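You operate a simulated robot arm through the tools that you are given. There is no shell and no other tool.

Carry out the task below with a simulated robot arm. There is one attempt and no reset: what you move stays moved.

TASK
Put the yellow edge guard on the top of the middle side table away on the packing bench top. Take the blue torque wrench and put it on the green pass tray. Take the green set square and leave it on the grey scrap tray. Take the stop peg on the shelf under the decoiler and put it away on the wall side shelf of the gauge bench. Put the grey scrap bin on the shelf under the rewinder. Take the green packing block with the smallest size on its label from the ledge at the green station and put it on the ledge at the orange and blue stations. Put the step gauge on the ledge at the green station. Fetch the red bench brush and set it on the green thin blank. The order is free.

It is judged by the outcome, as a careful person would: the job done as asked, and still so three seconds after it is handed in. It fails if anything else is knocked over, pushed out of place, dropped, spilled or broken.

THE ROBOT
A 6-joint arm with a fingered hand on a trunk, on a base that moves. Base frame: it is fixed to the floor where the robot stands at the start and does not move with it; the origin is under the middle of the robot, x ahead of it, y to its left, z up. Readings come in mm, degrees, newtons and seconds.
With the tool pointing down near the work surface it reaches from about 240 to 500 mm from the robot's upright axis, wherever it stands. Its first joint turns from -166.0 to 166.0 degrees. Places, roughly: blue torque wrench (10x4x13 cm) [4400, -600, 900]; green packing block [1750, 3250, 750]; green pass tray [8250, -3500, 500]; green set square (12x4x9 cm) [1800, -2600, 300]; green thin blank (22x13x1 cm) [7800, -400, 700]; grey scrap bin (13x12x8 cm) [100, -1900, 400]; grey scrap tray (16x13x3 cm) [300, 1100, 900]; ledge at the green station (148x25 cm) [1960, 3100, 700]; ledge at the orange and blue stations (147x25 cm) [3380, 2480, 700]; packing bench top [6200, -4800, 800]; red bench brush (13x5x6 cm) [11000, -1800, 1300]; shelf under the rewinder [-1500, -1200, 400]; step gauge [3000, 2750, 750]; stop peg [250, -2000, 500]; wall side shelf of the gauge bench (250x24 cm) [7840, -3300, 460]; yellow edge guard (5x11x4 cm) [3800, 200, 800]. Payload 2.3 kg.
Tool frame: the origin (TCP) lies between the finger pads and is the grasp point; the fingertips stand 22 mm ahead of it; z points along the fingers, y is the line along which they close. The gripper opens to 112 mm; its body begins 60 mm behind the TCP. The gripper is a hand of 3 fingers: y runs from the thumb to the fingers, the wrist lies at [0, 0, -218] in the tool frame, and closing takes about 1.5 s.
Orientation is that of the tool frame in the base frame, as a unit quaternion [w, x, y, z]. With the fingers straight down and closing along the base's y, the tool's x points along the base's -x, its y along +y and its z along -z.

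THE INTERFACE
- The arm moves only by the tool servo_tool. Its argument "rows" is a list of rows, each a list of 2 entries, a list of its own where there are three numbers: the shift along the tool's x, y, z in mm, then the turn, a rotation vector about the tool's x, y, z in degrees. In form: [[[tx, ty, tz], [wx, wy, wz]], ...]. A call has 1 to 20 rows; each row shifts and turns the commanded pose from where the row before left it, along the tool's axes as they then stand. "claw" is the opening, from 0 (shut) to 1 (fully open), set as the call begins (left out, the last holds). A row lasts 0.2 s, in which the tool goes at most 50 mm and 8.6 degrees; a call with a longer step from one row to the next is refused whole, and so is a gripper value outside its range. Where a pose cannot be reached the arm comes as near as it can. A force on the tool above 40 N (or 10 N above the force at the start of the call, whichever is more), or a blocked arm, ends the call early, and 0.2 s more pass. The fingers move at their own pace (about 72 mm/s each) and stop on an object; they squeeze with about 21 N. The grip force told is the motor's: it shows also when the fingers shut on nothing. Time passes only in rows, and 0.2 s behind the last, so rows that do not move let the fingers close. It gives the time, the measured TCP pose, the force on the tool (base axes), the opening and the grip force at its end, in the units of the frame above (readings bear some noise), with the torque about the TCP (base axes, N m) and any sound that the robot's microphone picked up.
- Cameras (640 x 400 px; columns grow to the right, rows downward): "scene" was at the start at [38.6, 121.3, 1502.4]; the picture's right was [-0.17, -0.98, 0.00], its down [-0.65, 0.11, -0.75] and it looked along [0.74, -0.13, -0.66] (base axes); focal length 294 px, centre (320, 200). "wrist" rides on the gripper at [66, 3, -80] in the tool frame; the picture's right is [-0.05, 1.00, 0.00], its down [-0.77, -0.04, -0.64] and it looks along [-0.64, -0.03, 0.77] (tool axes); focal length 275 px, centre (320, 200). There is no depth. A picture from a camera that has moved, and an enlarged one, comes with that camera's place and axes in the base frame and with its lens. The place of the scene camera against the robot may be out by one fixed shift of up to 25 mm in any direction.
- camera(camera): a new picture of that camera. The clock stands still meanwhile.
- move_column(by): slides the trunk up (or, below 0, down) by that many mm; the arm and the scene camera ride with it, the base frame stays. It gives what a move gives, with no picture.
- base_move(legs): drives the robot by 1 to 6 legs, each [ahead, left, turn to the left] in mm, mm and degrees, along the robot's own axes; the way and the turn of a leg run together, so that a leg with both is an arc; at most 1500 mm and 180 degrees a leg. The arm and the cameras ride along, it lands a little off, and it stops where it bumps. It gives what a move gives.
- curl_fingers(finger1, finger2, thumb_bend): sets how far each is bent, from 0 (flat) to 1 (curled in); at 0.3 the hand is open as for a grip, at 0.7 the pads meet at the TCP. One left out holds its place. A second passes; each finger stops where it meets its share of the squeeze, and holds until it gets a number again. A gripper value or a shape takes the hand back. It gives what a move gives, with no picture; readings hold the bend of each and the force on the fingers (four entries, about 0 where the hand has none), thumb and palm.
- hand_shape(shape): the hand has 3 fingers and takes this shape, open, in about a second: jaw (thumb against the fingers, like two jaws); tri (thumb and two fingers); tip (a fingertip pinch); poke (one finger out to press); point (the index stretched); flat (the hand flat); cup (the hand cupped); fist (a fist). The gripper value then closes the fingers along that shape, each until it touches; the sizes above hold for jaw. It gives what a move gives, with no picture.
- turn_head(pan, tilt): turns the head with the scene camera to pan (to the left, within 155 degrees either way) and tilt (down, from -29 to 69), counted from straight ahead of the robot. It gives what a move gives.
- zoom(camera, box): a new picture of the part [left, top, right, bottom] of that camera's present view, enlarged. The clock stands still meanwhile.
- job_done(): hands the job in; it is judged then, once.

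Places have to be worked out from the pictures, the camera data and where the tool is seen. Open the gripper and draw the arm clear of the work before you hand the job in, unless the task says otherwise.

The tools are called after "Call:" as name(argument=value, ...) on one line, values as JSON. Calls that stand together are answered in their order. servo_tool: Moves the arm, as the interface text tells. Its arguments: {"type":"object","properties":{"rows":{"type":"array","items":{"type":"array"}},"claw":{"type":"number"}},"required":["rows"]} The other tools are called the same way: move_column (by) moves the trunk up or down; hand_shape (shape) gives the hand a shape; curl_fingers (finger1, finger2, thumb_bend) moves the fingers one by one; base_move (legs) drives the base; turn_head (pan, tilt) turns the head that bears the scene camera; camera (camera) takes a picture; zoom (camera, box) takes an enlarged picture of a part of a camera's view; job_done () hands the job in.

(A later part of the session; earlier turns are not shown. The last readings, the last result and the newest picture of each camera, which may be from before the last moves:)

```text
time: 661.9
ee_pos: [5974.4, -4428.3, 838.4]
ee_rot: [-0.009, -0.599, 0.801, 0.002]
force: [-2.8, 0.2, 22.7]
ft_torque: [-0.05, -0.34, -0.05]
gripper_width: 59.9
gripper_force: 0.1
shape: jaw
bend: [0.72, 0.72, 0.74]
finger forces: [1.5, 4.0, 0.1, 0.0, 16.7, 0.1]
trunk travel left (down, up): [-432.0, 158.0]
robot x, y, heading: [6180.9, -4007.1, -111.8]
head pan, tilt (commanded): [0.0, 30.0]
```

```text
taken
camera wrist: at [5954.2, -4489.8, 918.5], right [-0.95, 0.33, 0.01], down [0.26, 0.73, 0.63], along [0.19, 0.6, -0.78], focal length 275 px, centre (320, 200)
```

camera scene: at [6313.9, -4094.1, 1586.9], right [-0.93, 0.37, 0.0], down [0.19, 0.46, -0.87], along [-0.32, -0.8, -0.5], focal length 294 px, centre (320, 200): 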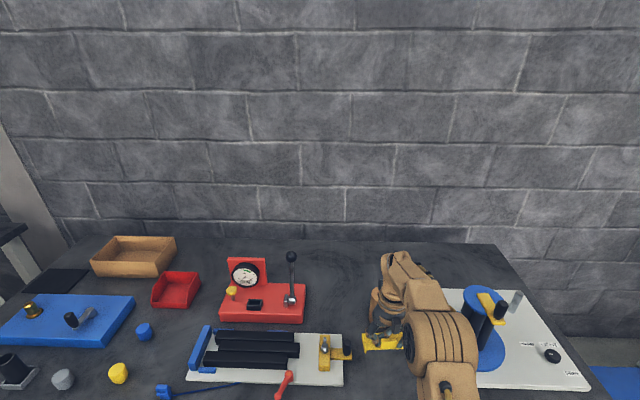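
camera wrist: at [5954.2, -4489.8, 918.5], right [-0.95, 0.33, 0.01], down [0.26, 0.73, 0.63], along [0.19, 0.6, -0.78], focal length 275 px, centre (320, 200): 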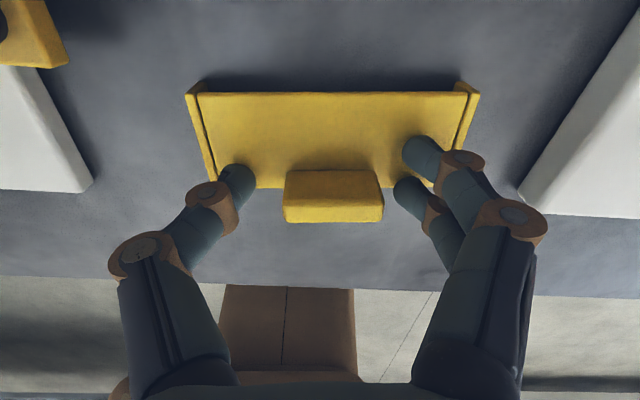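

Released; the tips press lightly on the plate. I lift the hand up with arm and trunk.

Call:
servo_tool(rows=[[[0, 0, -5], [0, 0, 0]], [[0, 0, -10], [0, 0, 0]], [[0, 0, 0], [0, 0, 0]]])

Call:
move_column(by=150)

Call:
base_move(legs=[[-400, 0, 0]])

Call:
camera(camera="scene")

```text
time: 662.7
ee_pos: [5975.0, -4429.5, 850.6]
ee_rot: [-0.007, -0.599, 0.801, 0.003]
force: [0.9, -0.2, -0.1]
ft_torque: [0.0, -0.03, -0.01]
gripper_width: 66.6
gripper_force: 0.0
shape: jaw
bend: [0.71, 0.71, 0.71]
finger forces: [0.1, 0.0, 0.0, 0.0, 0.0, 0.1]
trunk travel left (down, up): [-432.0, 158.0]
robot x, y, heading: [6176.2, -4011.9, -111.7]
head pan, tilt (commanded): [0.0, 30.0]
```

```text
time: 664.5
ee_pos: [5975.2, -4429.4, 1000.3]
ee_rot: [-0.007, -0.599, 0.801, 0.003]
force: [-0.2, -0.4, 0.4]
ft_torque: [0.05, 0.01, 0.01]
gripper_width: 66.6
gripper_force: 0.0
shape: jaw
bend: [0.71, 0.71, 0.71]
finger forces: [0.0, 0.0, 0.0, 0.1, 0.0, 0.0]
trunk travel left (down, up): [-582.0, 8.0]
robot x, y, heading: [6176.2, -4010.6, -111.9]
head pan, tilt (commanded): [0.0, 30.0]
```

```text
time: 667.0
ee_pos: [6125.3, -4055.0, 1001.3]
ee_rot: [-0.007, -0.6, 0.8, 0.004]
force: [0.0, 0.1, 0.4]
ft_torque: [0.0, -0.01, 0.02]
gripper_width: 66.9
gripper_force: 0.0
shape: jaw
bend: [0.71, 0.71, 0.71]
finger forces: [0.0, 0.0, 0.0, 0.1, 0.0, 0.1]
trunk travel left (down, up): [-582.0, 8.0]
robot x, y, heading: [6328.9, -3635.5, -112.0]
head pan, tilt (commanded): [0.0, 30.0]
```

```text
taken
camera scene: at [6463.6, -3720.3, 1677.0], right [-0.93, 0.37, 0.0], down [0.19, 0.46, -0.87], along [-0.32, -0.8, -0.5], focal length 294 px, centre (320, 200)
```

scene: 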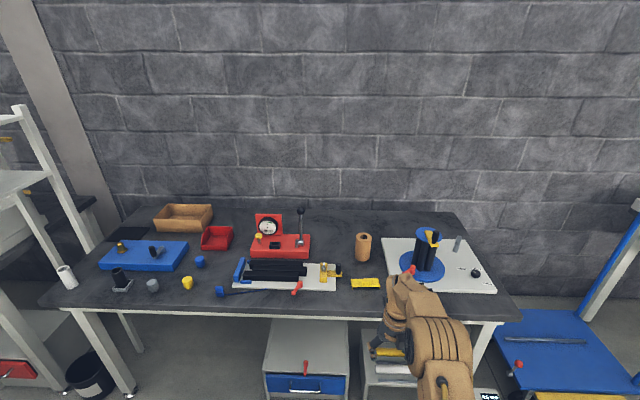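

The guard lies on the packing bench top. Next the green set square: I strafe back along the corridor ~4.5 m to the white table with the low shelf.

Call:
base_move(legs=[[0, -1140, 0], [0, -1140, 0], [0, -1140, 0], [0, -1140, 0]])

Call:
turn_head(pan=0, tilt=35)

Call:
camera(camera="scene")

Call:
zoom(camera="scene", box=[180, 200, 420, 350])

```text
time: 689.0
ee_pos: [1888.7, -2356.6, 1000.3]
ee_rot: [-0.007, -0.603, 0.798, 0.003]
force: [-0.2, 0.3, 0.0]
ft_torque: [0.0, 0.0, -0.01]
gripper_width: 66.9
gripper_force: 0.0
shape: jaw
bend: [0.71, 0.71, 0.71]
finger forces: [0.1, 0.0, 0.0, 0.0, 0.0, 0.0]
trunk travel left (down, up): [-582.0, 8.0]
robot x, y, heading: [2091.3, -1936.0, -111.3]
head pan, tilt (commanded): [0.0, 30.0]
```

```text
time: 689.7
ee_pos: [1890.4, -2355.8, 1001.5]
ee_rot: [-0.007, -0.602, 0.799, 0.004]
force: [-1.0, -0.3, -0.1]
ft_torque: [0.03, 0.0, -0.02]
gripper_width: 67.0
gripper_force: 0.1
shape: jaw
bend: [0.71, 0.71, 0.71]
finger forces: [0.1, 0.1, 0.0, 0.0, 0.0, 0.0]
trunk travel left (down, up): [-582.0, 8.0]
robot x, y, heading: [2089.3, -1935.2, -111.6]
head pan, tilt (commanded): [0.0, 35.0]
```

```text
taken
camera scene: at [2225.9, -2016.7, 1669.2], right [-0.93, 0.36, 0.0], down [0.21, 0.53, -0.82], along [-0.3, -0.76, -0.57], focal length 294 px, centre (320, 200)
```

scene: 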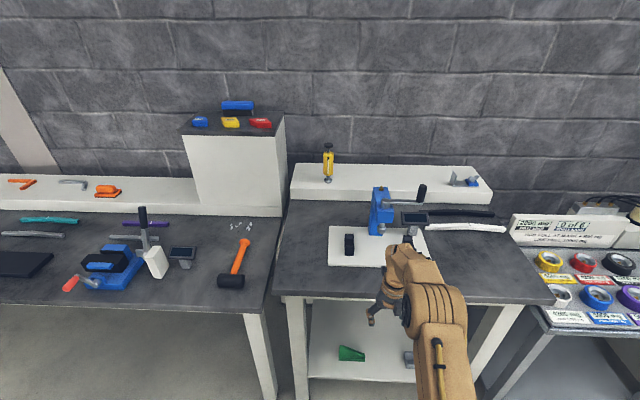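

```text
2.67 times, centred on (300, 275) of scene
camera zoom: at [2225.9, -2016.7, 1669.2], right [-0.93, 0.36, 0.0], down [0.21, 0.53, -0.82], along [-0.3, -0.76, -0.57], focal length 783 px, centre (373, 0)
```

zoom: 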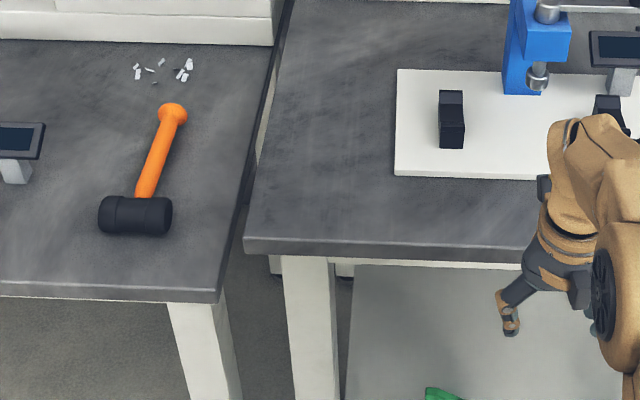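

I'm right in front; the green set square is on the low shelf. I back off 300 mm, lower the trunk and look at it.

Call:
base_move(legs=[[-300, 0, -0.9]])

Call:
move_column(by=-400)

Call:
camera(camera="scene")

Call:
zoom(camera="scene", box=[240, 200, 440, 325])

```text
time: 691.8
ee_pos: [1994.1, -2076.5, 1000.9]
ee_rot: [-0.007, -0.596, 0.803, 0.003]
force: [1.5, 0.0, 0.7]
ft_torque: [0.03, 0.01, 0.02]
gripper_width: 66.9
gripper_force: 0.1
shape: jaw
bend: [0.71, 0.71, 0.71]
finger forces: [0.0, 0.0, 0.0, 0.1, 0.0, 0.1]
trunk travel left (down, up): [-582.0, 8.0]
robot x, y, heading: [2200.7, -1657.5, -112.3]
head pan, tilt (commanded): [0.0, 35.0]
```

```text
time: 695.6
ee_pos: [1992.9, -2076.8, 599.9]
ee_rot: [-0.006, -0.596, 0.803, 0.004]
force: [0.2, -0.1, 0.1]
ft_torque: [-0.02, 0.01, 0.01]
gripper_width: 66.6
gripper_force: 0.1
shape: jaw
bend: [0.71, 0.71, 0.71]
finger forces: [0.0, 0.0, 0.0, 0.1, 0.1, 0.0]
trunk travel left (down, up): [-182.0, 408.0]
robot x, y, heading: [2199.8, -1660.3, -112.3]
head pan, tilt (commanded): [0.0, 35.0]
```

```text
taken
camera scene: at [2336.0, -1741.1, 1269.2], right [-0.93, 0.38, 0.0], down [0.22, 0.53, -0.82], along [-0.31, -0.76, -0.57], focal length 294 px, centre (320, 200)
```

scene: 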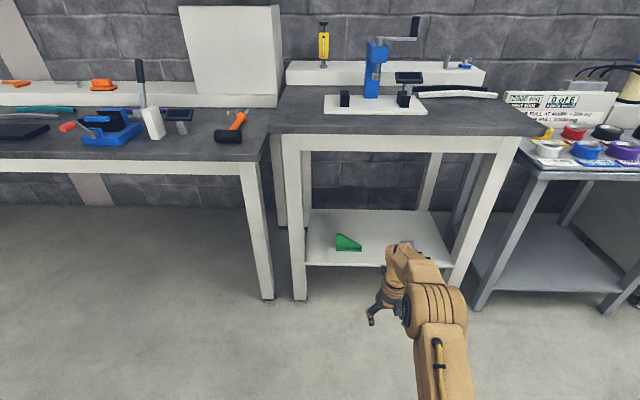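

```text
3.20 times, centred on (340, 262) of scene
camera zoom: at [2336.0, -1741.1, 1269.2], right [-0.93, 0.38, 0.0], down [0.22, 0.53, -0.82], along [-0.31, -0.76, -0.57], focal length 940 px, centre (256, 0)
```

zoom: 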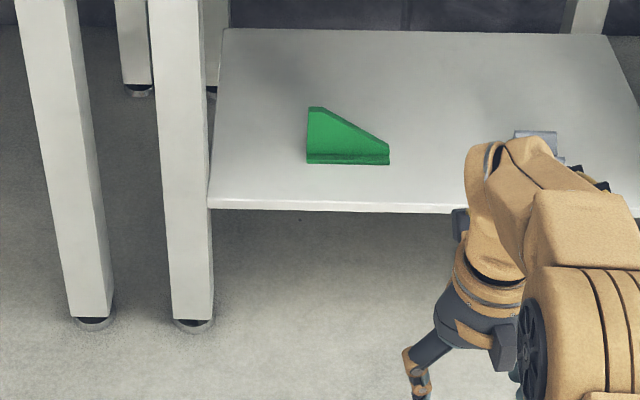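

The set square stands with its triangular plate parallel to the bench, base ~123 mm along it, on a shelf at z≈270. I'll pinch the plate from above: turn the hand 83° so it closes front-to-back, and lower the trunk.

Call:
servo_tool(rows=[[[0, 0, 0], [0, 0, -8.35]], [[0, 0, 0], [0, 0, -8.35]], [[0, 0, 0], [0, 0, -8.35]], [[0, 0, 0], [0, 0, -8.35]], [[0, 0, 0], [0, 0, -8.35]], [[0, 0, 0], [0, 0, -8.35]], [[0, 0, 0], [0, 0, -8.35]], [[0, 0, 0], [0, 0, -8.35]], [[0, 0, 0], [0, 0, -8.35]], [[0, 0, 0], [0, 0, -8.35]], [[0, -12, 0], [0, 0, 0]], [[0, -12, 0], [0, 0, 0]], [[0, 0, 0], [0, 0, 0]]], claw=1)

Call:
move_column(by=-182)

Call:
camera(camera="scene")

```text
time: 698.4
ee_pos: [2002.8, -2053.7, 600.8]
ee_rot: [0.002, 0.979, -0.202, -0.007]
force: [-0.3, 0.1, 0.3]
ft_torque: [0.02, -0.01, -0.02]
gripper_width: 112.2
gripper_force: 0.0
shape: jaw
bend: [0.3, 0.3, 0.3]
finger forces: [0.1, 0.1, 0.0, 0.0, 0.0, 0.0]
trunk travel left (down, up): [-182.0, 408.0]
robot x, y, heading: [2201.2, -1654.8, -112.1]
head pan, tilt (commanded): [0.0, 35.0]
```

```text
time: 700.4
ee_pos: [2002.5, -2054.3, 419.0]
ee_rot: [0.003, 0.979, -0.201, -0.008]
force: [-0.2, -1.0, -0.2]
ft_torque: [-0.01, -0.01, -0.02]
gripper_width: 111.8
gripper_force: 0.1
shape: jaw
bend: [0.3, 0.3, 0.3]
finger forces: [0.0, 0.0, 0.0, 0.1, 0.0, 0.0]
trunk travel left (down, up): [0.0, 590.0]
robot x, y, heading: [2200.7, -1656.9, -112.4]
head pan, tilt (commanded): [0.0, 35.0]
```

```text
taken
camera scene: at [2336.0, -1741.1, 1087.2], right [-0.93, 0.38, 0.0], down [0.22, 0.53, -0.82], along [-0.31, -0.76, -0.57], focal length 294 px, centre (320, 200)
```

scene: 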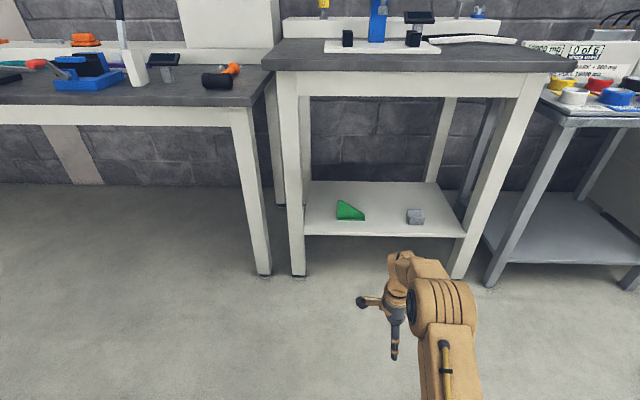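

I zoom to triangulate the shelf height from these two camera heights.

Call:
zoom(camera="scene", box=[240, 160, 440, 285])

Call:
camera(camera="wrist")

```text
3.20 times, centred on (340, 222) of scene
camera zoom: at [2336.0, -1741.1, 1087.2], right [-0.93, 0.38, 0.0], down [0.22, 0.53, -0.82], along [-0.31, -0.76, -0.57], focal length 940 px, centre (256, 128)
```

zoom: 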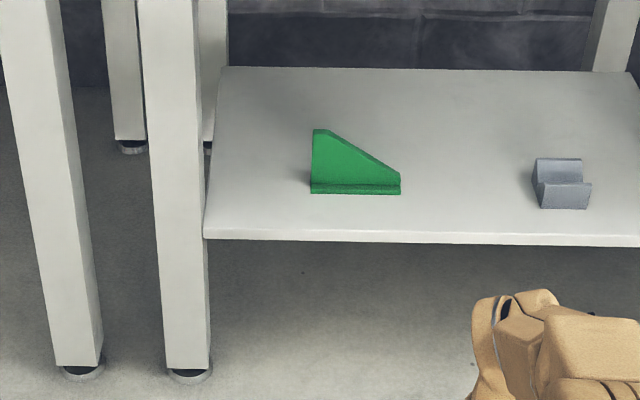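

```text
taken
camera wrist: at [2063.5, -2083.4, 498.4], right [-0.44, -0.9, 0.01], down [-0.68, 0.34, 0.65], along [-0.58, 0.28, -0.76], focal length 275 px, centre (320, 200)
```

wrist: 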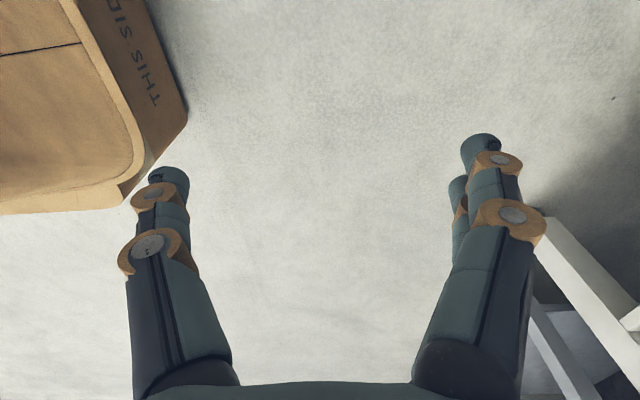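

The triangulation puts the shelf at about z≈300–320 and the square's base front ~1015 mm ahead. I drive 420 mm ahead and 105 mm left, staying at z≈419, so the wrist camera can see it.

Call:
base_move(legs=[[420, 105, 0]])

Call:
camera(camera="wrist")

Call:
camera(camera="scene")

```text
time: 703.0
ee_pos: [1938.5, -2479.5, 419.0]
ee_rot: [0.003, 0.979, -0.203, -0.009]
force: [0.5, 0.1, -0.6]
ft_torque: [0.0, 0.03, -0.01]
gripper_width: 111.9
gripper_force: 0.1
shape: jaw
bend: [0.3, 0.3, 0.3]
finger forces: [0.0, 0.1, 0.1, 0.1, 0.0, 0.1]
trunk travel left (down, up): [0.0, 590.0]
robot x, y, heading: [2137.1, -2082.4, -112.6]
head pan, tilt (commanded): [0.0, 35.0]
```

```text
taken
camera wrist: at [1999.0, -2509.1, 498.3], right [-0.44, -0.9, 0.01], down [-0.68, 0.34, 0.65], along [-0.58, 0.28, -0.76], focal length 275 px, centre (320, 200)
```

wrist: 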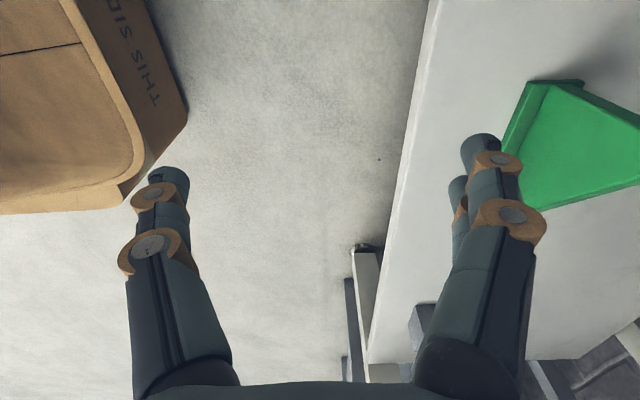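

```text
taken
camera scene: at [2272.0, -2167.1, 1087.1], right [-0.92, 0.38, 0.0], down [0.22, 0.53, -0.82], along [-0.31, -0.76, -0.57], focal length 294 px, centre (320, 200)
```

scene: 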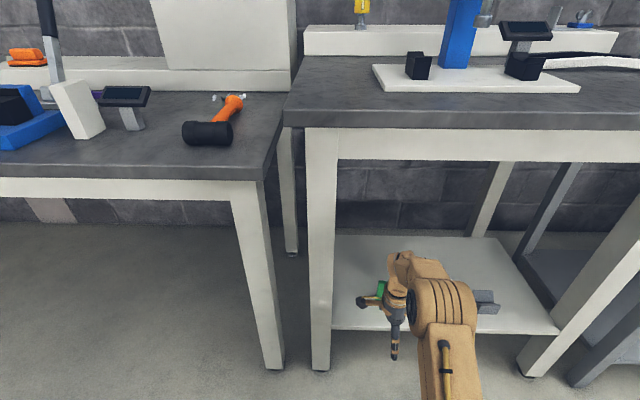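

The square shows at the right of the wrist view. I raise the trunk 60 mm for a second view to triangulate the shelf and the square.

Call:
zoom(camera="wrist", box=[400, 20, 640, 220])

Call:
move_column(by=60)

Call:
camera(camera="wrist")

Call:
zoom(camera="wrist", box=[400, 20, 640, 220])

```text
2.00 times, centred on (520, 120) of wrist
camera zoom: at [1999.0, -2509.1, 498.3], right [-0.44, -0.9, 0.01], down [-0.68, 0.34, 0.65], along [-0.58, 0.28, -0.76], focal length 551 px, centre (-80, 360)
```

zoom: 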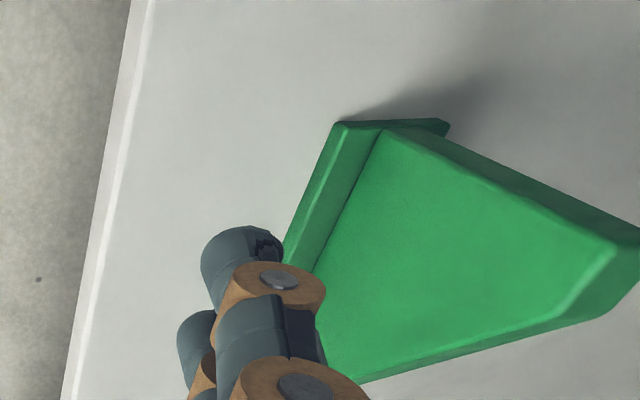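

```text
time: 704.0
ee_pos: [1938.2, -2479.8, 478.5]
ee_rot: [0.002, 0.979, -0.204, -0.007]
force: [-0.9, 1.0, 0.8]
ft_torque: [0.02, -0.01, 0.01]
gripper_width: 111.5
gripper_force: 0.0
shape: jaw
bend: [0.3, 0.3, 0.3]
finger forces: [0.0, 0.0, 0.0, 0.0, 0.0, 0.0]
trunk travel left (down, up): [-60.0, 530.0]
robot x, y, heading: [2136.9, -2084.9, -112.3]
head pan, tilt (commanded): [0.0, 35.0]
```

```text
taken
camera wrist: at [1999.0, -2509.1, 558.3], right [-0.44, -0.9, 0.01], down [-0.68, 0.34, 0.65], along [-0.58, 0.28, -0.76], focal length 275 px, centre (320, 200)
```

wrist: 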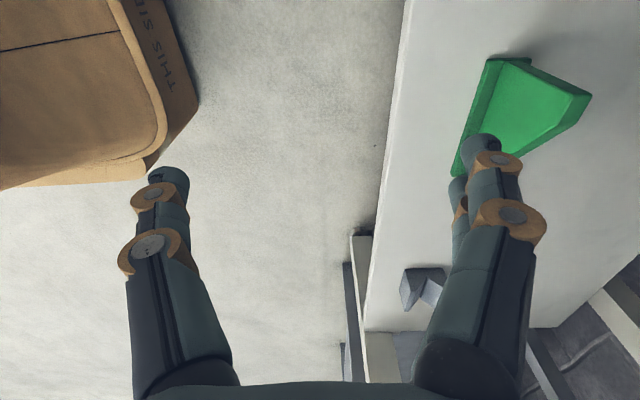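

```text
2.00 times, centred on (520, 120) of wrist
camera zoom: at [1999.0, -2509.1, 558.3], right [-0.44, -0.9, 0.01], down [-0.68, 0.34, 0.65], along [-0.58, 0.28, -0.76], focal length 551 px, centre (-80, 360)
```

zoom: 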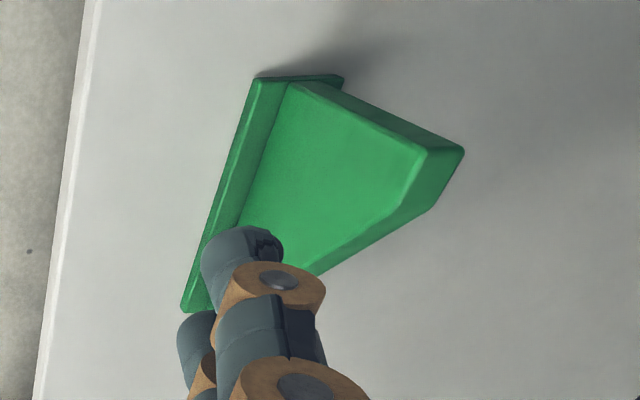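

Now I have it: shelf z≈304, plate centred on b-line (1851,−2618) near its tall left end, ~12 mm thick. I drive 160 mm ahead/28 mm right at z≈478 (above the square's top at 395).

Call:
base_move(legs=[[160, -28, 0]])

Call:
camera(camera="wrist")

Call:
camera(camera="scene")

```text
time: 705.5
ee_pos: [1852.2, -2617.5, 478.2]
ee_rot: [0.003, 0.979, -0.202, -0.007]
force: [0.7, -0.5, -0.6]
ft_torque: [-0.01, -0.02, -0.02]
gripper_width: 111.8
gripper_force: 0.0
shape: jaw
bend: [0.3, 0.3, 0.3]
finger forces: [0.1, 0.0, 0.1, 0.1, 0.0, 0.0]
trunk travel left (down, up): [-60.0, 530.0]
robot x, y, heading: [2049.6, -2218.5, -112.2]
head pan, tilt (commanded): [0.0, 35.0]
```

```text
taken
camera wrist: at [1912.6, -2646.7, 558.3], right [-0.44, -0.9, 0.01], down [-0.68, 0.34, 0.65], along [-0.58, 0.28, -0.76], focal length 275 px, centre (320, 200)
```

wrist: 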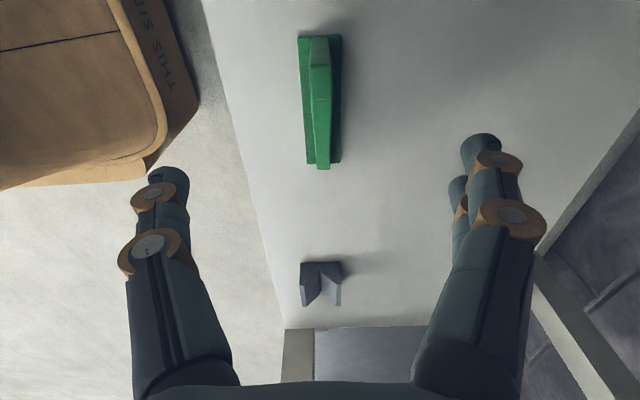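

```text
taken
camera scene: at [2185.1, -2304.4, 1147.1], right [-0.93, 0.38, 0.0], down [0.22, 0.53, -0.82], along [-0.31, -0.76, -0.57], focal length 294 px, centre (320, 200)
```

scene: 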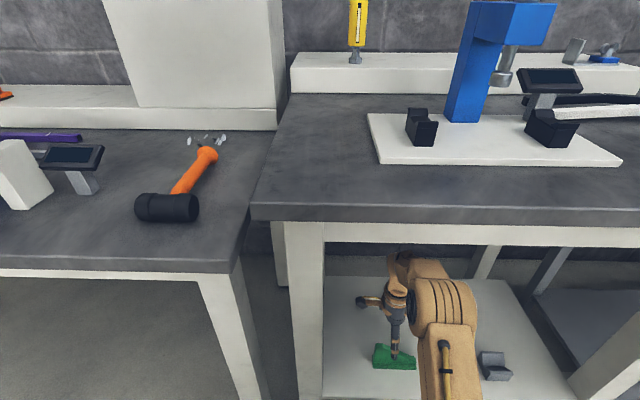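

The view from above shows the plate exactly between thumb and fingers. I lower the trunk 60 mm and the arm ~68 mm around the plate.

Call:
move_column(by=-60)

Call:
servo_tool(rows=[[[0, 0, 12], [0, 0, 0]], [[0, 0, 12], [0, 0, 0]], [[0, 0, 12], [0, 0, 0]], [[0, 0, 12], [0, 0, 0]], [[0, 0, 0], [0, 0, 0]]])

Call:
camera(camera="wrist")

```text
time: 706.5
ee_pos: [1851.5, -2618.3, 417.8]
ee_rot: [0.002, 0.979, -0.202, -0.008]
force: [0.2, 0.4, -0.2]
ft_torque: [0.0, -0.02, 0.02]
gripper_width: 111.9
gripper_force: 0.0
shape: jaw
bend: [0.3, 0.3, 0.3]
finger forces: [0.1, 0.0, 0.0, 0.0, 0.1, 0.0]
trunk travel left (down, up): [0.0, 590.0]
robot x, y, heading: [2048.7, -2218.5, -112.3]
head pan, tilt (commanded): [0.0, 35.0]
```

```text
time: 707.7
ee_pos: [1850.7, -2617.5, 371.2]
ee_rot: [0.004, 0.979, -0.202, -0.008]
force: [-0.8, 0.3, -0.1]
ft_torque: [0.01, -0.01, -0.02]
gripper_width: 111.8
gripper_force: 0.0
shape: jaw
bend: [0.3, 0.3, 0.3]
finger forces: [0.1, 0.0, 0.0, 0.0, 0.1, 0.1]
trunk travel left (down, up): [0.0, 590.0]
robot x, y, heading: [2050.5, -2221.8, -112.5]
head pan, tilt (commanded): [0.0, 35.0]
```

```text
taken
camera wrist: at [1911.4, -2647.4, 450.2], right [-0.44, -0.9, 0.01], down [-0.68, 0.34, 0.65], along [-0.58, 0.28, -0.76], focal length 275 px, centre (320, 200)
```

wrist: 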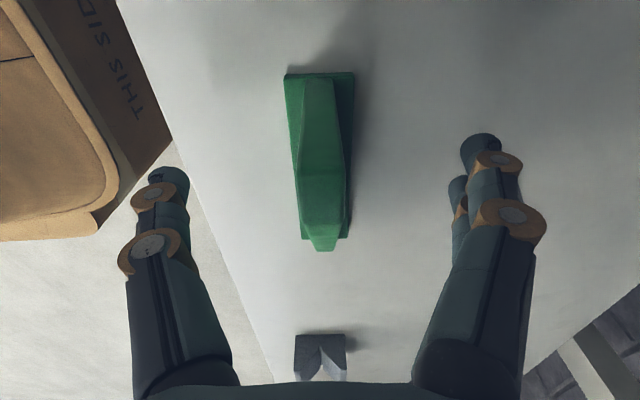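

Good. I lower 20 mm more and close on the plate.

Call:
servo_tool(rows=[[[0, 0, 10], [0, 0, 0]], [[0, 0, 10], [0, 0, 0]], [[0, 0, 0], [0, 0, 0]]])

Call:
servo_tool(rows=[[[0, 0, 0], [0, 0, 0]], [[0, 0, 0], [0, 0, 0]], [[0, 0, 0], [0, 0, 0]], [[0, 0, 0], [0, 0, 0]], [[0, 0, 0], [0, 0, 0]], [[0, 0, 0], [0, 0, 0]], [[0, 0, 0], [0, 0, 0]], [[0, 0, 0], [0, 0, 0]]], claw=0)

Call:
camera(camera="wrist")

```text
time: 708.5
ee_pos: [1851.7, -2618.2, 351.1]
ee_rot: [0.003, 0.979, -0.202, -0.008]
force: [-0.1, -0.6, 0.0]
ft_torque: [-0.02, 0.01, -0.01]
gripper_width: 112.0
gripper_force: 0.0
shape: jaw
bend: [0.3, 0.3, 0.3]
finger forces: [0.1, 0.0, 0.0, 0.0, 0.0, 0.0]
trunk travel left (down, up): [0.0, 590.0]
robot x, y, heading: [2051.2, -2217.6, -112.0]
head pan, tilt (commanded): [0.0, 35.0]
```

```text
time: 710.3
ee_pos: [1851.1, -2618.2, 350.5]
ee_rot: [0.003, 0.979, -0.202, -0.008]
force: [-0.5, 0.0, -0.1]
ft_torque: [-0.02, -0.01, 0.0]
gripper_width: 8.8
gripper_force: 20.9
shape: jaw
bend: [0.72, 0.72, 0.7]
finger forces: [9.3, 9.3, 0.0, 0.0, 18.6, 0.0]
trunk travel left (down, up): [0.0, 590.0]
robot x, y, heading: [2048.5, -2222.6, -112.3]
head pan, tilt (commanded): [0.0, 35.0]
```

```text
taken
camera wrist: at [1911.0, -2647.6, 430.0], right [-0.44, -0.9, 0.01], down [-0.68, 0.34, 0.65], along [-0.58, 0.28, -0.76], focal length 275 px, centre (320, 200)
```

wrist: 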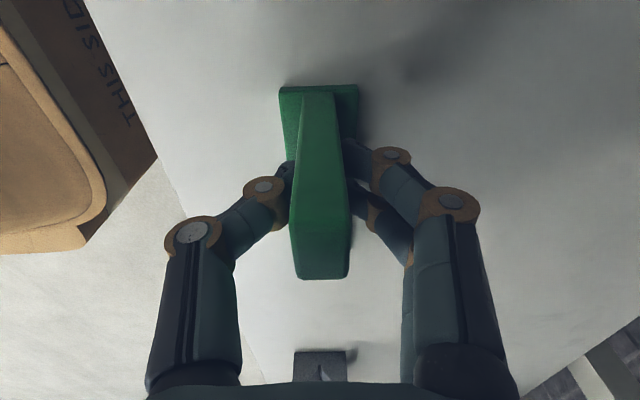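

A perfect grip (9.3 + 9.3 against 18.6 N). I lift 50 mm with the arm, 60 mm with the trunk, and back out.

Call:
servo_tool(rows=[[[0, 0, -10], [0, 0, 0]], [[0, 0, -10], [0, 0, 0]], [[0, 0, -10], [0, 0, 0]], [[0, 0, -10], [0, 0, 0]], [[0, 0, -10], [0, 0, 0]], [[0, 0, 0], [0, 0, 0]]])

Call:
move_column(by=60)

Call:
base_move(legs=[[-600, 0, 0]])

Call:
camera(camera="wrist")

Call:
camera(camera="scene")

```text
time: 711.7
ee_pos: [1851.2, -2619.4, 402.4]
ee_rot: [0.003, 0.979, -0.202, -0.008]
force: [-0.1, 0.2, -3.6]
ft_torque: [-0.01, -0.06, -0.01]
gripper_width: 8.8
gripper_force: 20.8
shape: jaw
bend: [0.72, 0.72, 0.7]
finger forces: [9.9, 8.8, 0.0, 0.1, 18.5, 0.0]
trunk travel left (down, up): [0.0, 590.0]
robot x, y, heading: [2052.4, -2218.4, -112.1]
head pan, tilt (commanded): [0.0, 35.0]
```

```text
time: 712.7
ee_pos: [1851.1, -2619.4, 462.5]
ee_rot: [0.003, 0.979, -0.202, -0.007]
force: [0.2, 0.3, -2.4]
ft_torque: [-0.03, -0.07, 0.0]
gripper_width: 8.9
gripper_force: 20.9
shape: jaw
bend: [0.72, 0.72, 0.7]
finger forces: [9.9, 8.7, 0.0, 0.0, 18.6, 0.0]
trunk travel left (down, up): [-60.0, 530.0]
robot x, y, heading: [2049.6, -2220.3, -112.4]
head pan, tilt (commanded): [0.0, 35.0]
```

```text
time: 716.0
ee_pos: [2077.4, -2067.6, 460.7]
ee_rot: [0.004, 0.979, -0.203, -0.008]
force: [-0.7, 0.7, -2.5]
ft_torque: [0.0, -0.05, -0.01]
gripper_width: 8.7
gripper_force: 21.2
shape: jaw
bend: [0.72, 0.72, 0.7]
finger forces: [9.9, 8.7, 0.1, 0.0, 18.6, 0.0]
trunk travel left (down, up): [-60.0, 530.0]
robot x, y, heading: [2275.5, -1672.2, -112.5]
head pan, tilt (commanded): [0.0, 35.0]
```

```text
taken
camera wrist: at [2137.4, -2096.6, 541.0], right [-0.44, -0.9, 0.01], down [-0.68, 0.34, 0.65], along [-0.58, 0.28, -0.76], focal length 275 px, centre (320, 200)
```

wrist: 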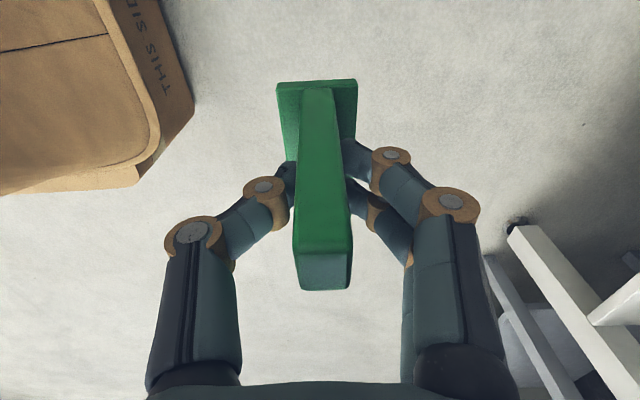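

```text
taken
camera scene: at [2411.3, -1754.0, 1147.1], right [-0.92, 0.38, 0.0], down [0.22, 0.53, -0.82], along [-0.31, -0.76, -0.57], focal length 294 px, centre (320, 200)
```

scene: 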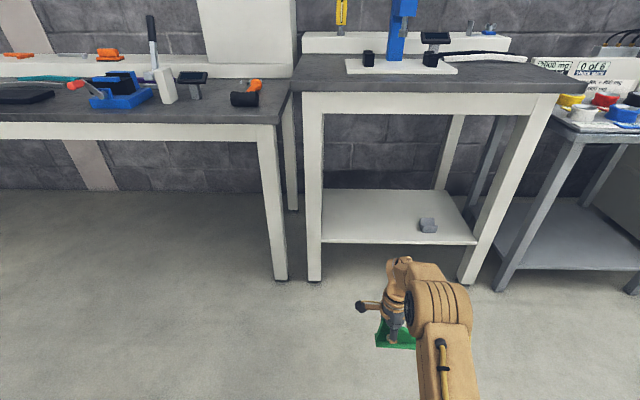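

The set square is firmly held. Now to the grey scrap tray on the first table: I raise the trunk, strafe back along the corridor and turn to face that table.

Call:
move_column(by=400)

Call:
base_move(legs=[[0, -950, 0], [0, -950, 0], [0, -930, 0], [0, 0, 180]])

Call:
move_column(by=160)

Call:
turn_head(pan=0, tilt=25)

Call:
camera(camera="scene")

```text
time: 719.9
ee_pos: [2075.7, -2067.1, 861.6]
ee_rot: [0.003, 0.979, -0.203, -0.008]
force: [0.2, 0.2, -3.9]
ft_torque: [-0.03, -0.06, -0.04]
gripper_width: 8.9
gripper_force: 21.1
shape: jaw
bend: [0.72, 0.72, 0.7]
finger forces: [9.9, 8.8, 0.1, 0.0, 18.6, 0.0]
trunk travel left (down, up): [-460.0, 130.0]
robot x, y, heading: [2271.0, -1671.9, -112.3]
head pan, tilt (commanded): [0.0, 35.0]
```

```text
time: 741.5
ee_pos: [-203.5, -175.7, 861.9]
ee_rot: [0.008, 0.169, 0.986, 0.003]
force: [0.4, 0.5, -3.4]
ft_torque: [0.06, 0.11, 0.02]
gripper_width: 8.8
gripper_force: 21.0
shape: jaw
bend: [0.72, 0.72, 0.7]
finger forces: [9.5, 8.5, 0.0, 0.0, 18.0, 0.0]
trunk travel left (down, up): [-460.0, 130.0]
robot x, y, heading: [-376.2, -583.8, 71.4]
head pan, tilt (commanded): [0.0, 35.0]
```

```text
time: 743.0
ee_pos: [-202.7, -175.2, 991.1]
ee_rot: [0.007, 0.168, 0.986, 0.002]
force: [-0.7, 0.2, -3.6]
ft_torque: [0.01, 0.05, -0.01]
gripper_width: 8.7
gripper_force: 20.5
shape: jaw
bend: [0.72, 0.72, 0.7]
finger forces: [9.7, 8.5, 0.0, 0.0, 18.0, 0.1]
out of reach, approached as far as the arm can: row 1
trunk travel left (down, up): [-590.0, 0.0]
robot x, y, heading: [-372.1, -586.6, 71.6]
head pan, tilt (commanded): [0.0, 35.0]
```

```text
time: 743.8
ee_pos: [-203.1, -175.5, 991.3]
ee_rot: [0.008, 0.169, 0.986, 0.003]
force: [-0.3, 0.0, -3.9]
ft_torque: [0.02, 0.06, -0.01]
gripper_width: 8.8
gripper_force: 21.0
shape: jaw
bend: [0.72, 0.72, 0.7]
finger forces: [9.6, 8.5, 0.1, 0.0, 18.0, 0.1]
trunk travel left (down, up): [-590.0, 0.0]
robot x, y, heading: [-377.1, -585.2, 71.7]
head pan, tilt (commanded): [0.0, 25.0]
```

```text
taken
camera scene: at [-481.5, -516.3, 1692.8], right [0.95, -0.32, 0.0], down [-0.13, -0.4, -0.91], along [0.29, 0.86, -0.42], focal length 294 px, centre (320, 200)
```

scene: 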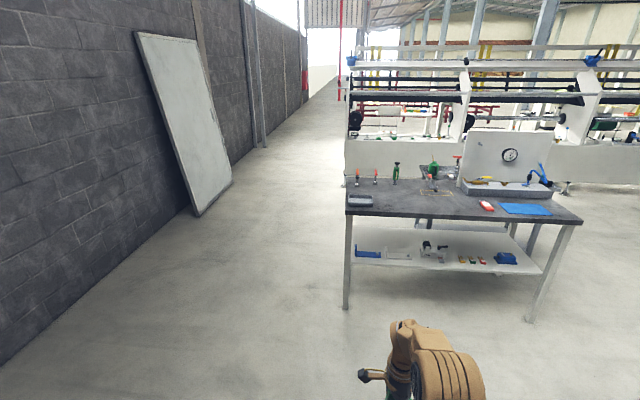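

The table with the grey tray at its left end is ahead. I straighten heading and drive 1000 mm ahead, then look more closely.

Call:
base_move(legs=[[0, 0, -4.1], [1000, 20, 0]])

Call:
turn_head(pan=0, tilt=35)

Call:
camera(camera="scene")

Call:
zoom(camera="scene", box=[240, 140, 440, 265])

```text
time: 749.4
ee_pos: [176.5, 742.9, 991.3]
ee_rot: [0.008, 0.197, 0.98, 0.003]
force: [0.2, -0.2, -3.2]
ft_torque: [0.04, 0.06, 0.04]
gripper_width: 8.8
gripper_force: 21.0
shape: jaw
bend: [0.72, 0.72, 0.7]
finger forces: [9.6, 8.6, 0.0, 0.1, 18.0, 0.0]
trunk travel left (down, up): [-590.0, 0.0]
robot x, y, heading: [-21.0, 342.4, 68.4]
head pan, tilt (commanded): [0.0, 25.0]
```

```text
time: 750.1
ee_pos: [176.2, 742.2, 992.3]
ee_rot: [0.006, 0.197, 0.98, 0.003]
force: [0.4, -0.7, -4.2]
ft_torque: [-0.01, 0.08, 0.01]
gripper_width: 8.6
gripper_force: 20.8
shape: jaw
bend: [0.72, 0.72, 0.7]
finger forces: [9.4, 8.5, 0.1, 0.1, 18.1, 0.0]
trunk travel left (down, up): [-590.0, 0.0]
robot x, y, heading: [-19.3, 341.1, 68.2]
head pan, tilt (commanded): [0.0, 35.0]
```

```text
taken
camera scene: at [-121.9, 415.0, 1677.2], right [0.93, -0.37, 0.0], down [-0.21, -0.53, -0.82], along [0.3, 0.76, -0.57], focal length 294 px, centre (320, 200)
```

scene: 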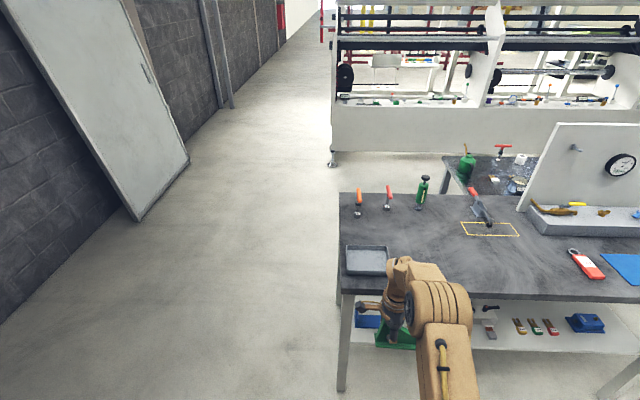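

```text
3.20 times, centred on (340, 202) of scene
camera zoom: at [-121.9, 415.0, 1677.2], right [0.93, -0.37, 0.0], down [-0.21, -0.53, -0.82], along [0.3, 0.76, -0.57], focal length 940 px, centre (256, 192)
```

zoom: 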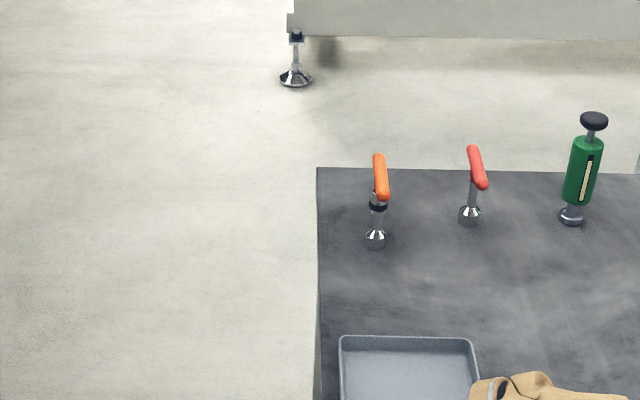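

The tray's long side runs away from me, so I rotate the hand 90° (camera side toward me) to align the square with it; then the wrist camera will look forward at the tray.

Call:
servo_tool(rows=[[[0, 0, 0], [0, 0, -8.13]], [[0, 0, 0], [0, 0, -8.13]], [[0, 0, 0], [0, 0, -8.13]], [[0, 0, 0], [0, 0, -8.13]], [[0, 0, 0], [0, 0, -8.13]], [[0, 0, 0], [0, 0, -8.13]], [[0, 0, 0], [0, 0, -8.13]], [[0, 0, 0], [0, 0, -8.13]], [[0, 0, 0], [0, 0, -8.13]], [[0, 0, 0], [0, 0, -8.13]], [[0, 0, 0], [0, 0, -8.13]], [[0, 0, 0], [0, 0, 0]]])

Call:
camera(camera="wrist")

```text
time: 752.7
ee_pos: [175.6, 742.3, 992.3]
ee_rot: [0.006, -0.551, 0.835, -0.003]
force: [0.8, -0.6, -3.6]
ft_torque: [-0.07, 0.02, -0.03]
gripper_width: 8.5
gripper_force: 21.5
shape: jaw
bend: [0.72, 0.72, 0.7]
finger forces: [9.6, 8.6, 0.1, 0.0, 18.1, 0.0]
trunk travel left (down, up): [-590.0, 0.0]
robot x, y, heading: [-16.5, 341.2, 68.4]
head pan, tilt (commanded): [0.0, 35.0]
```

```text
taken
camera wrist: at [146.6, 681.4, 1071.5], right [-0.9, 0.44, -0.01], down [0.33, 0.69, 0.64], along [0.29, 0.57, -0.77], focal length 275 px, centre (320, 200)
```

wrist: 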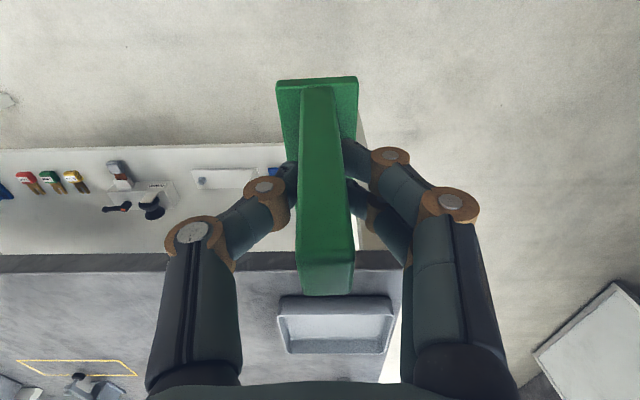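

The tray appears ahead: rim z≈900, centre roughly (285–312, 1018–1054). I drive 150 mm closer and measure again.

Call:
base_move(legs=[[150, 0, 0]])

Call:
camera(camera="wrist")

Call:
camera(camera="scene")

```text
time: 754.1
ee_pos: [234.0, 881.5, 992.4]
ee_rot: [0.006, -0.55, 0.835, -0.002]
force: [0.4, 0.3, -3.4]
ft_torque: [-0.07, 0.06, 0.01]
gripper_width: 8.5
gripper_force: 21.1
shape: jaw
bend: [0.72, 0.72, 0.7]
finger forces: [9.6, 8.6, 0.1, 0.0, 18.1, 0.0]
trunk travel left (down, up): [-590.0, 0.0]
robot x, y, heading: [36.0, 481.4, 68.0]
head pan, tilt (commanded): [0.0, 35.0]
```

```text
taken
camera wrist: at [202.5, 821.3, 1071.3], right [-0.9, 0.44, -0.01], down [0.33, 0.69, 0.64], along [0.29, 0.57, -0.77], focal length 275 px, centre (320, 200)
```

wrist: 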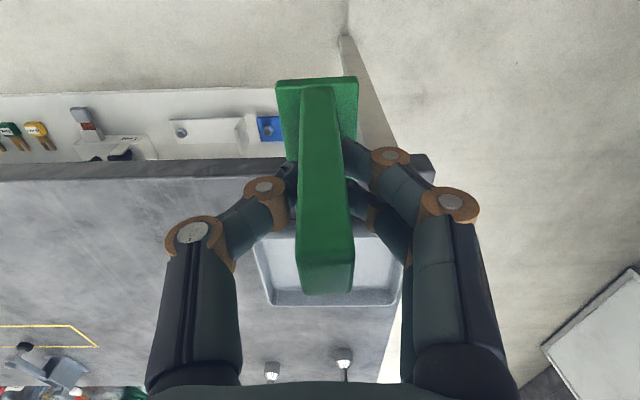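

```text
taken
camera scene: at [-65.9, 555.4, 1677.1], right [0.93, -0.37, 0.0], down [-0.21, -0.53, -0.82], along [0.3, 0.76, -0.57], focal length 294 px, centre (320, 200)
```

scene: 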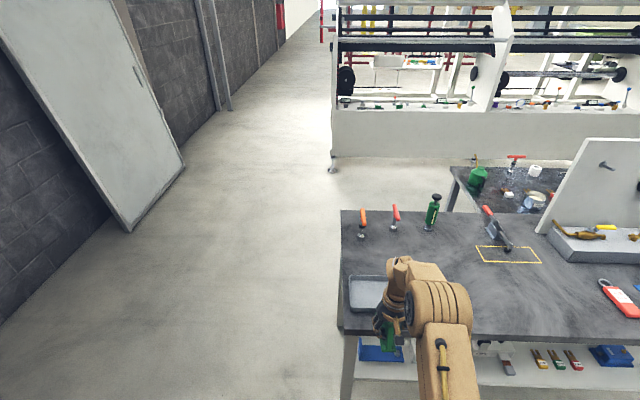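

Triangulated: tray rim z≈892, centre ≈(297,1041). I drive 145 mm ahead so the square hangs over the tray, then lower to look.

Call:
base_move(legs=[[145, 2, 0]])

Call:
camera(camera="wrist")

Call:
zoom(camera="scene", box=[300, 240, 460, 340])

```text
time: 755.4
ee_pos: [284.6, 1018.2, 992.2]
ee_rot: [0.006, -0.55, 0.835, -0.003]
force: [0.7, -0.1, -3.3]
ft_torque: [-0.09, 0.02, 0.01]
gripper_width: 8.4
gripper_force: 21.1
shape: jaw
bend: [0.72, 0.72, 0.7]
finger forces: [9.6, 8.6, 0.0, 0.0, 18.1, 0.1]
trunk travel left (down, up): [-590.0, 0.0]
robot x, y, heading: [90.2, 613.9, 67.7]
head pan, tilt (commanded): [0.0, 35.0]
```

```text
taken
camera wrist: at [254.3, 956.6, 1071.3], right [-0.9, 0.44, -0.01], down [0.33, 0.69, 0.64], along [0.29, 0.57, -0.77], focal length 275 px, centre (320, 200)
```

wrist: 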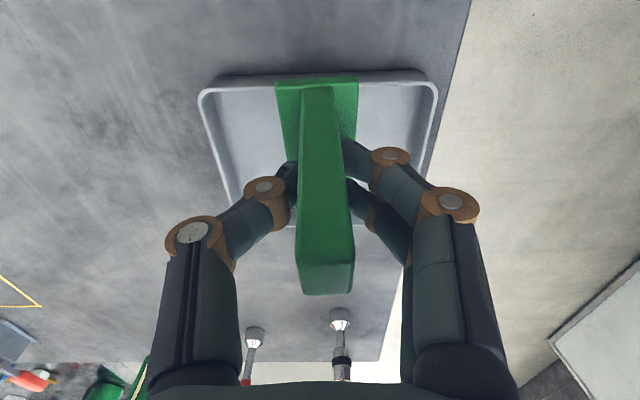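

```text
4.00 times, centred on (380, 290) of scene
camera zoom: at [-14.0, 690.6, 1677.1], right [0.93, -0.37, 0.0], down [-0.21, -0.53, -0.82], along [0.3, 0.76, -0.57], focal length 1174 px, centre (80, -160)
```

zoom: 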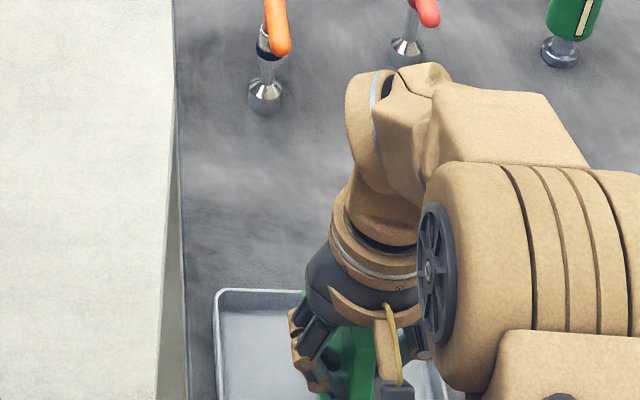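

Now I see the tray correctly: its 16 cm side lies across my view (depth 13 cm), centre ≈(307,1064). So the square should lie crosswise after all: I turn the hand back 90° and move 50 mm ahead.

Call:
servo_tool(rows=[[[0, 0, 0], [0, 0, 8.13]], [[0, 0, 0], [0, 0, 8.13]], [[0, 0, 0], [0, 0, 8.13]], [[0, 0, 0], [0, 0, 8.13]], [[0, 0, 0], [0, 0, 8.13]], [[0, 0, 0], [0, 0, 8.13]], [[0, 0, 0], [0, 0, 8.13]], [[0, 0, 0], [0, 0, 8.13]], [[0, 0, 0], [0, 0, 8.13]], [[0, 0, 0], [0, 0, 8.13]], [[0, 0, 0], [0, 0, 8.13]], [[0, 0, 0], [0, 0, 0]]])

Call:
base_move(legs=[[50, 0, 0]])

Call:
camera(camera="wrist")

Call:
camera(camera="scene")

```text
time: 758.0
ee_pos: [284.2, 1017.3, 992.4]
ee_rot: [0.007, 0.198, 0.98, 0.003]
force: [0.7, 0.2, -2.7]
ft_torque: [0.07, 0.04, 0.05]
gripper_width: 8.6
gripper_force: 20.7
shape: jaw
bend: [0.72, 0.72, 0.7]
finger forces: [9.5, 8.7, 0.0, 0.1, 18.2, 0.1]
trunk travel left (down, up): [-590.0, 0.0]
robot x, y, heading: [88.3, 615.7, 68.3]
head pan, tilt (commanded): [0.0, 35.0]
```

```text
time: 758.9
ee_pos: [302.6, 1064.4, 992.4]
ee_rot: [0.007, 0.196, 0.981, 0.002]
force: [0.2, -1.0, -3.0]
ft_torque: [-0.02, 0.06, -0.03]
gripper_width: 8.6
gripper_force: 21.3
shape: jaw
bend: [0.72, 0.72, 0.7]
finger forces: [9.6, 8.7, 0.0, 0.0, 18.1, 0.1]
trunk travel left (down, up): [-590.0, 0.0]
robot x, y, heading: [107.8, 662.1, 68.2]
head pan, tilt (commanded): [0.0, 35.0]
```

```text
taken
camera wrist: at [241.6, 1091.6, 1070.9], right [0.43, 0.9, 0.01], down [0.69, -0.33, 0.65], along [0.59, -0.27, -0.76], focal length 275 px, centre (320, 200)
```

wrist: 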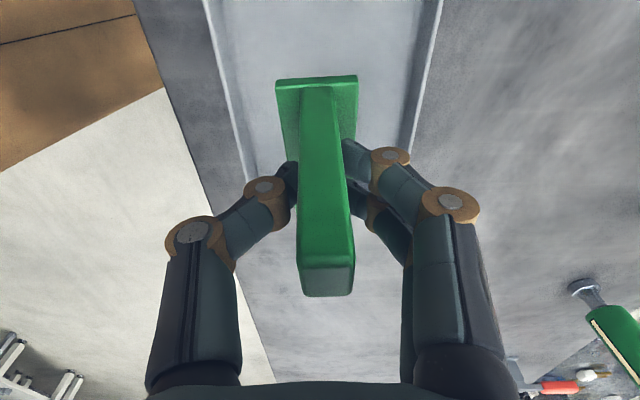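

```text
taken
camera scene: at [4.6, 737.2, 1677.1], right [0.93, -0.37, 0.0], down [-0.21, -0.53, -0.82], along [0.3, 0.76, -0.57], focal length 294 px, centre (320, 200)
```

scene: 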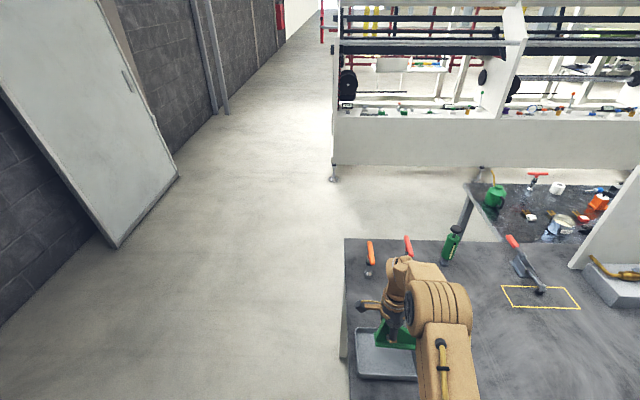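

By these coordinates the square should shift 22 mm left to centre in the tray. I do that and lower 30 mm to check against the rims.

Call:
servo_tool(rows=[[[11, 0, 0], [0, 0, 0]], [[11, 0, 0], [0, 0, 0]], [[0, 0, 0], [0, 0, 0]]])

Call:
move_column(by=-30)

Call:
camera(camera="wrist")

Call:
zoom(camera="scene", box=[320, 290, 480, 390])

```text
time: 759.7
ee_pos: [282.6, 1072.5, 991.5]
ee_rot: [0.007, 0.196, 0.98, 0.004]
force: [0.7, 0.4, -2.4]
ft_torque: [0.07, 0.07, 0.0]
gripper_width: 8.4
gripper_force: 21.2
shape: jaw
bend: [0.72, 0.72, 0.7]
finger forces: [9.5, 8.7, 0.0, 0.1, 18.2, 0.0]
trunk travel left (down, up): [-590.0, 0.0]
robot x, y, heading: [110.8, 662.5, 68.1]
head pan, tilt (commanded): [0.0, 35.0]
```

```text
time: 760.5
ee_pos: [282.2, 1070.8, 961.8]
ee_rot: [0.007, 0.196, 0.981, 0.003]
force: [-0.3, 0.0, -3.1]
ft_torque: [0.06, 0.06, 0.01]
gripper_width: 8.7
gripper_force: 20.8
shape: jaw
bend: [0.72, 0.72, 0.7]
finger forces: [9.7, 8.6, 0.0, 0.0, 18.3, 0.1]
trunk travel left (down, up): [-560.0, 30.0]
robot x, y, heading: [105.9, 660.5, 68.3]
head pan, tilt (commanded): [0.0, 35.0]
```

```text
taken
camera wrist: at [221.3, 1099.3, 1040.7], right [0.43, 0.9, 0.01], down [0.69, -0.33, 0.65], along [0.59, -0.27, -0.76], focal length 275 px, centre (320, 200)
```

wrist: 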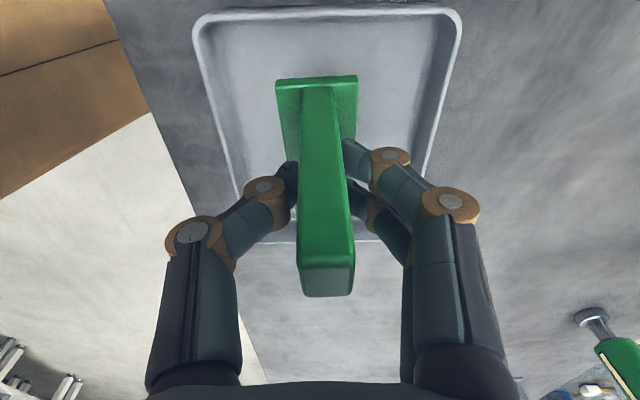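

```text
4.00 times, centred on (400, 340) of scene
camera zoom: at [4.1, 735.8, 1647.1], right [0.93, -0.37, 0.0], down [-0.21, -0.53, -0.82], along [0.3, 0.76, -0.57], focal length 1174 px, centre (0, -360)
```

zoom: 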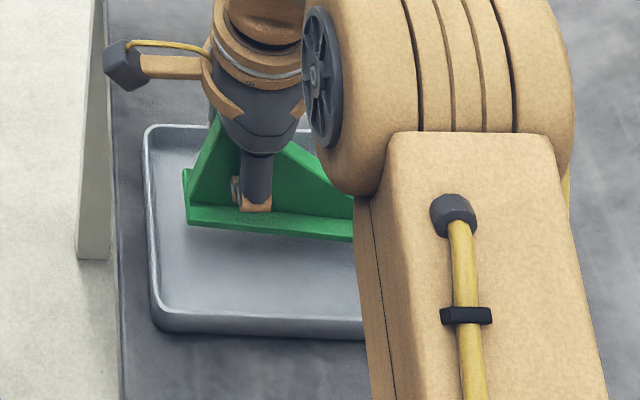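

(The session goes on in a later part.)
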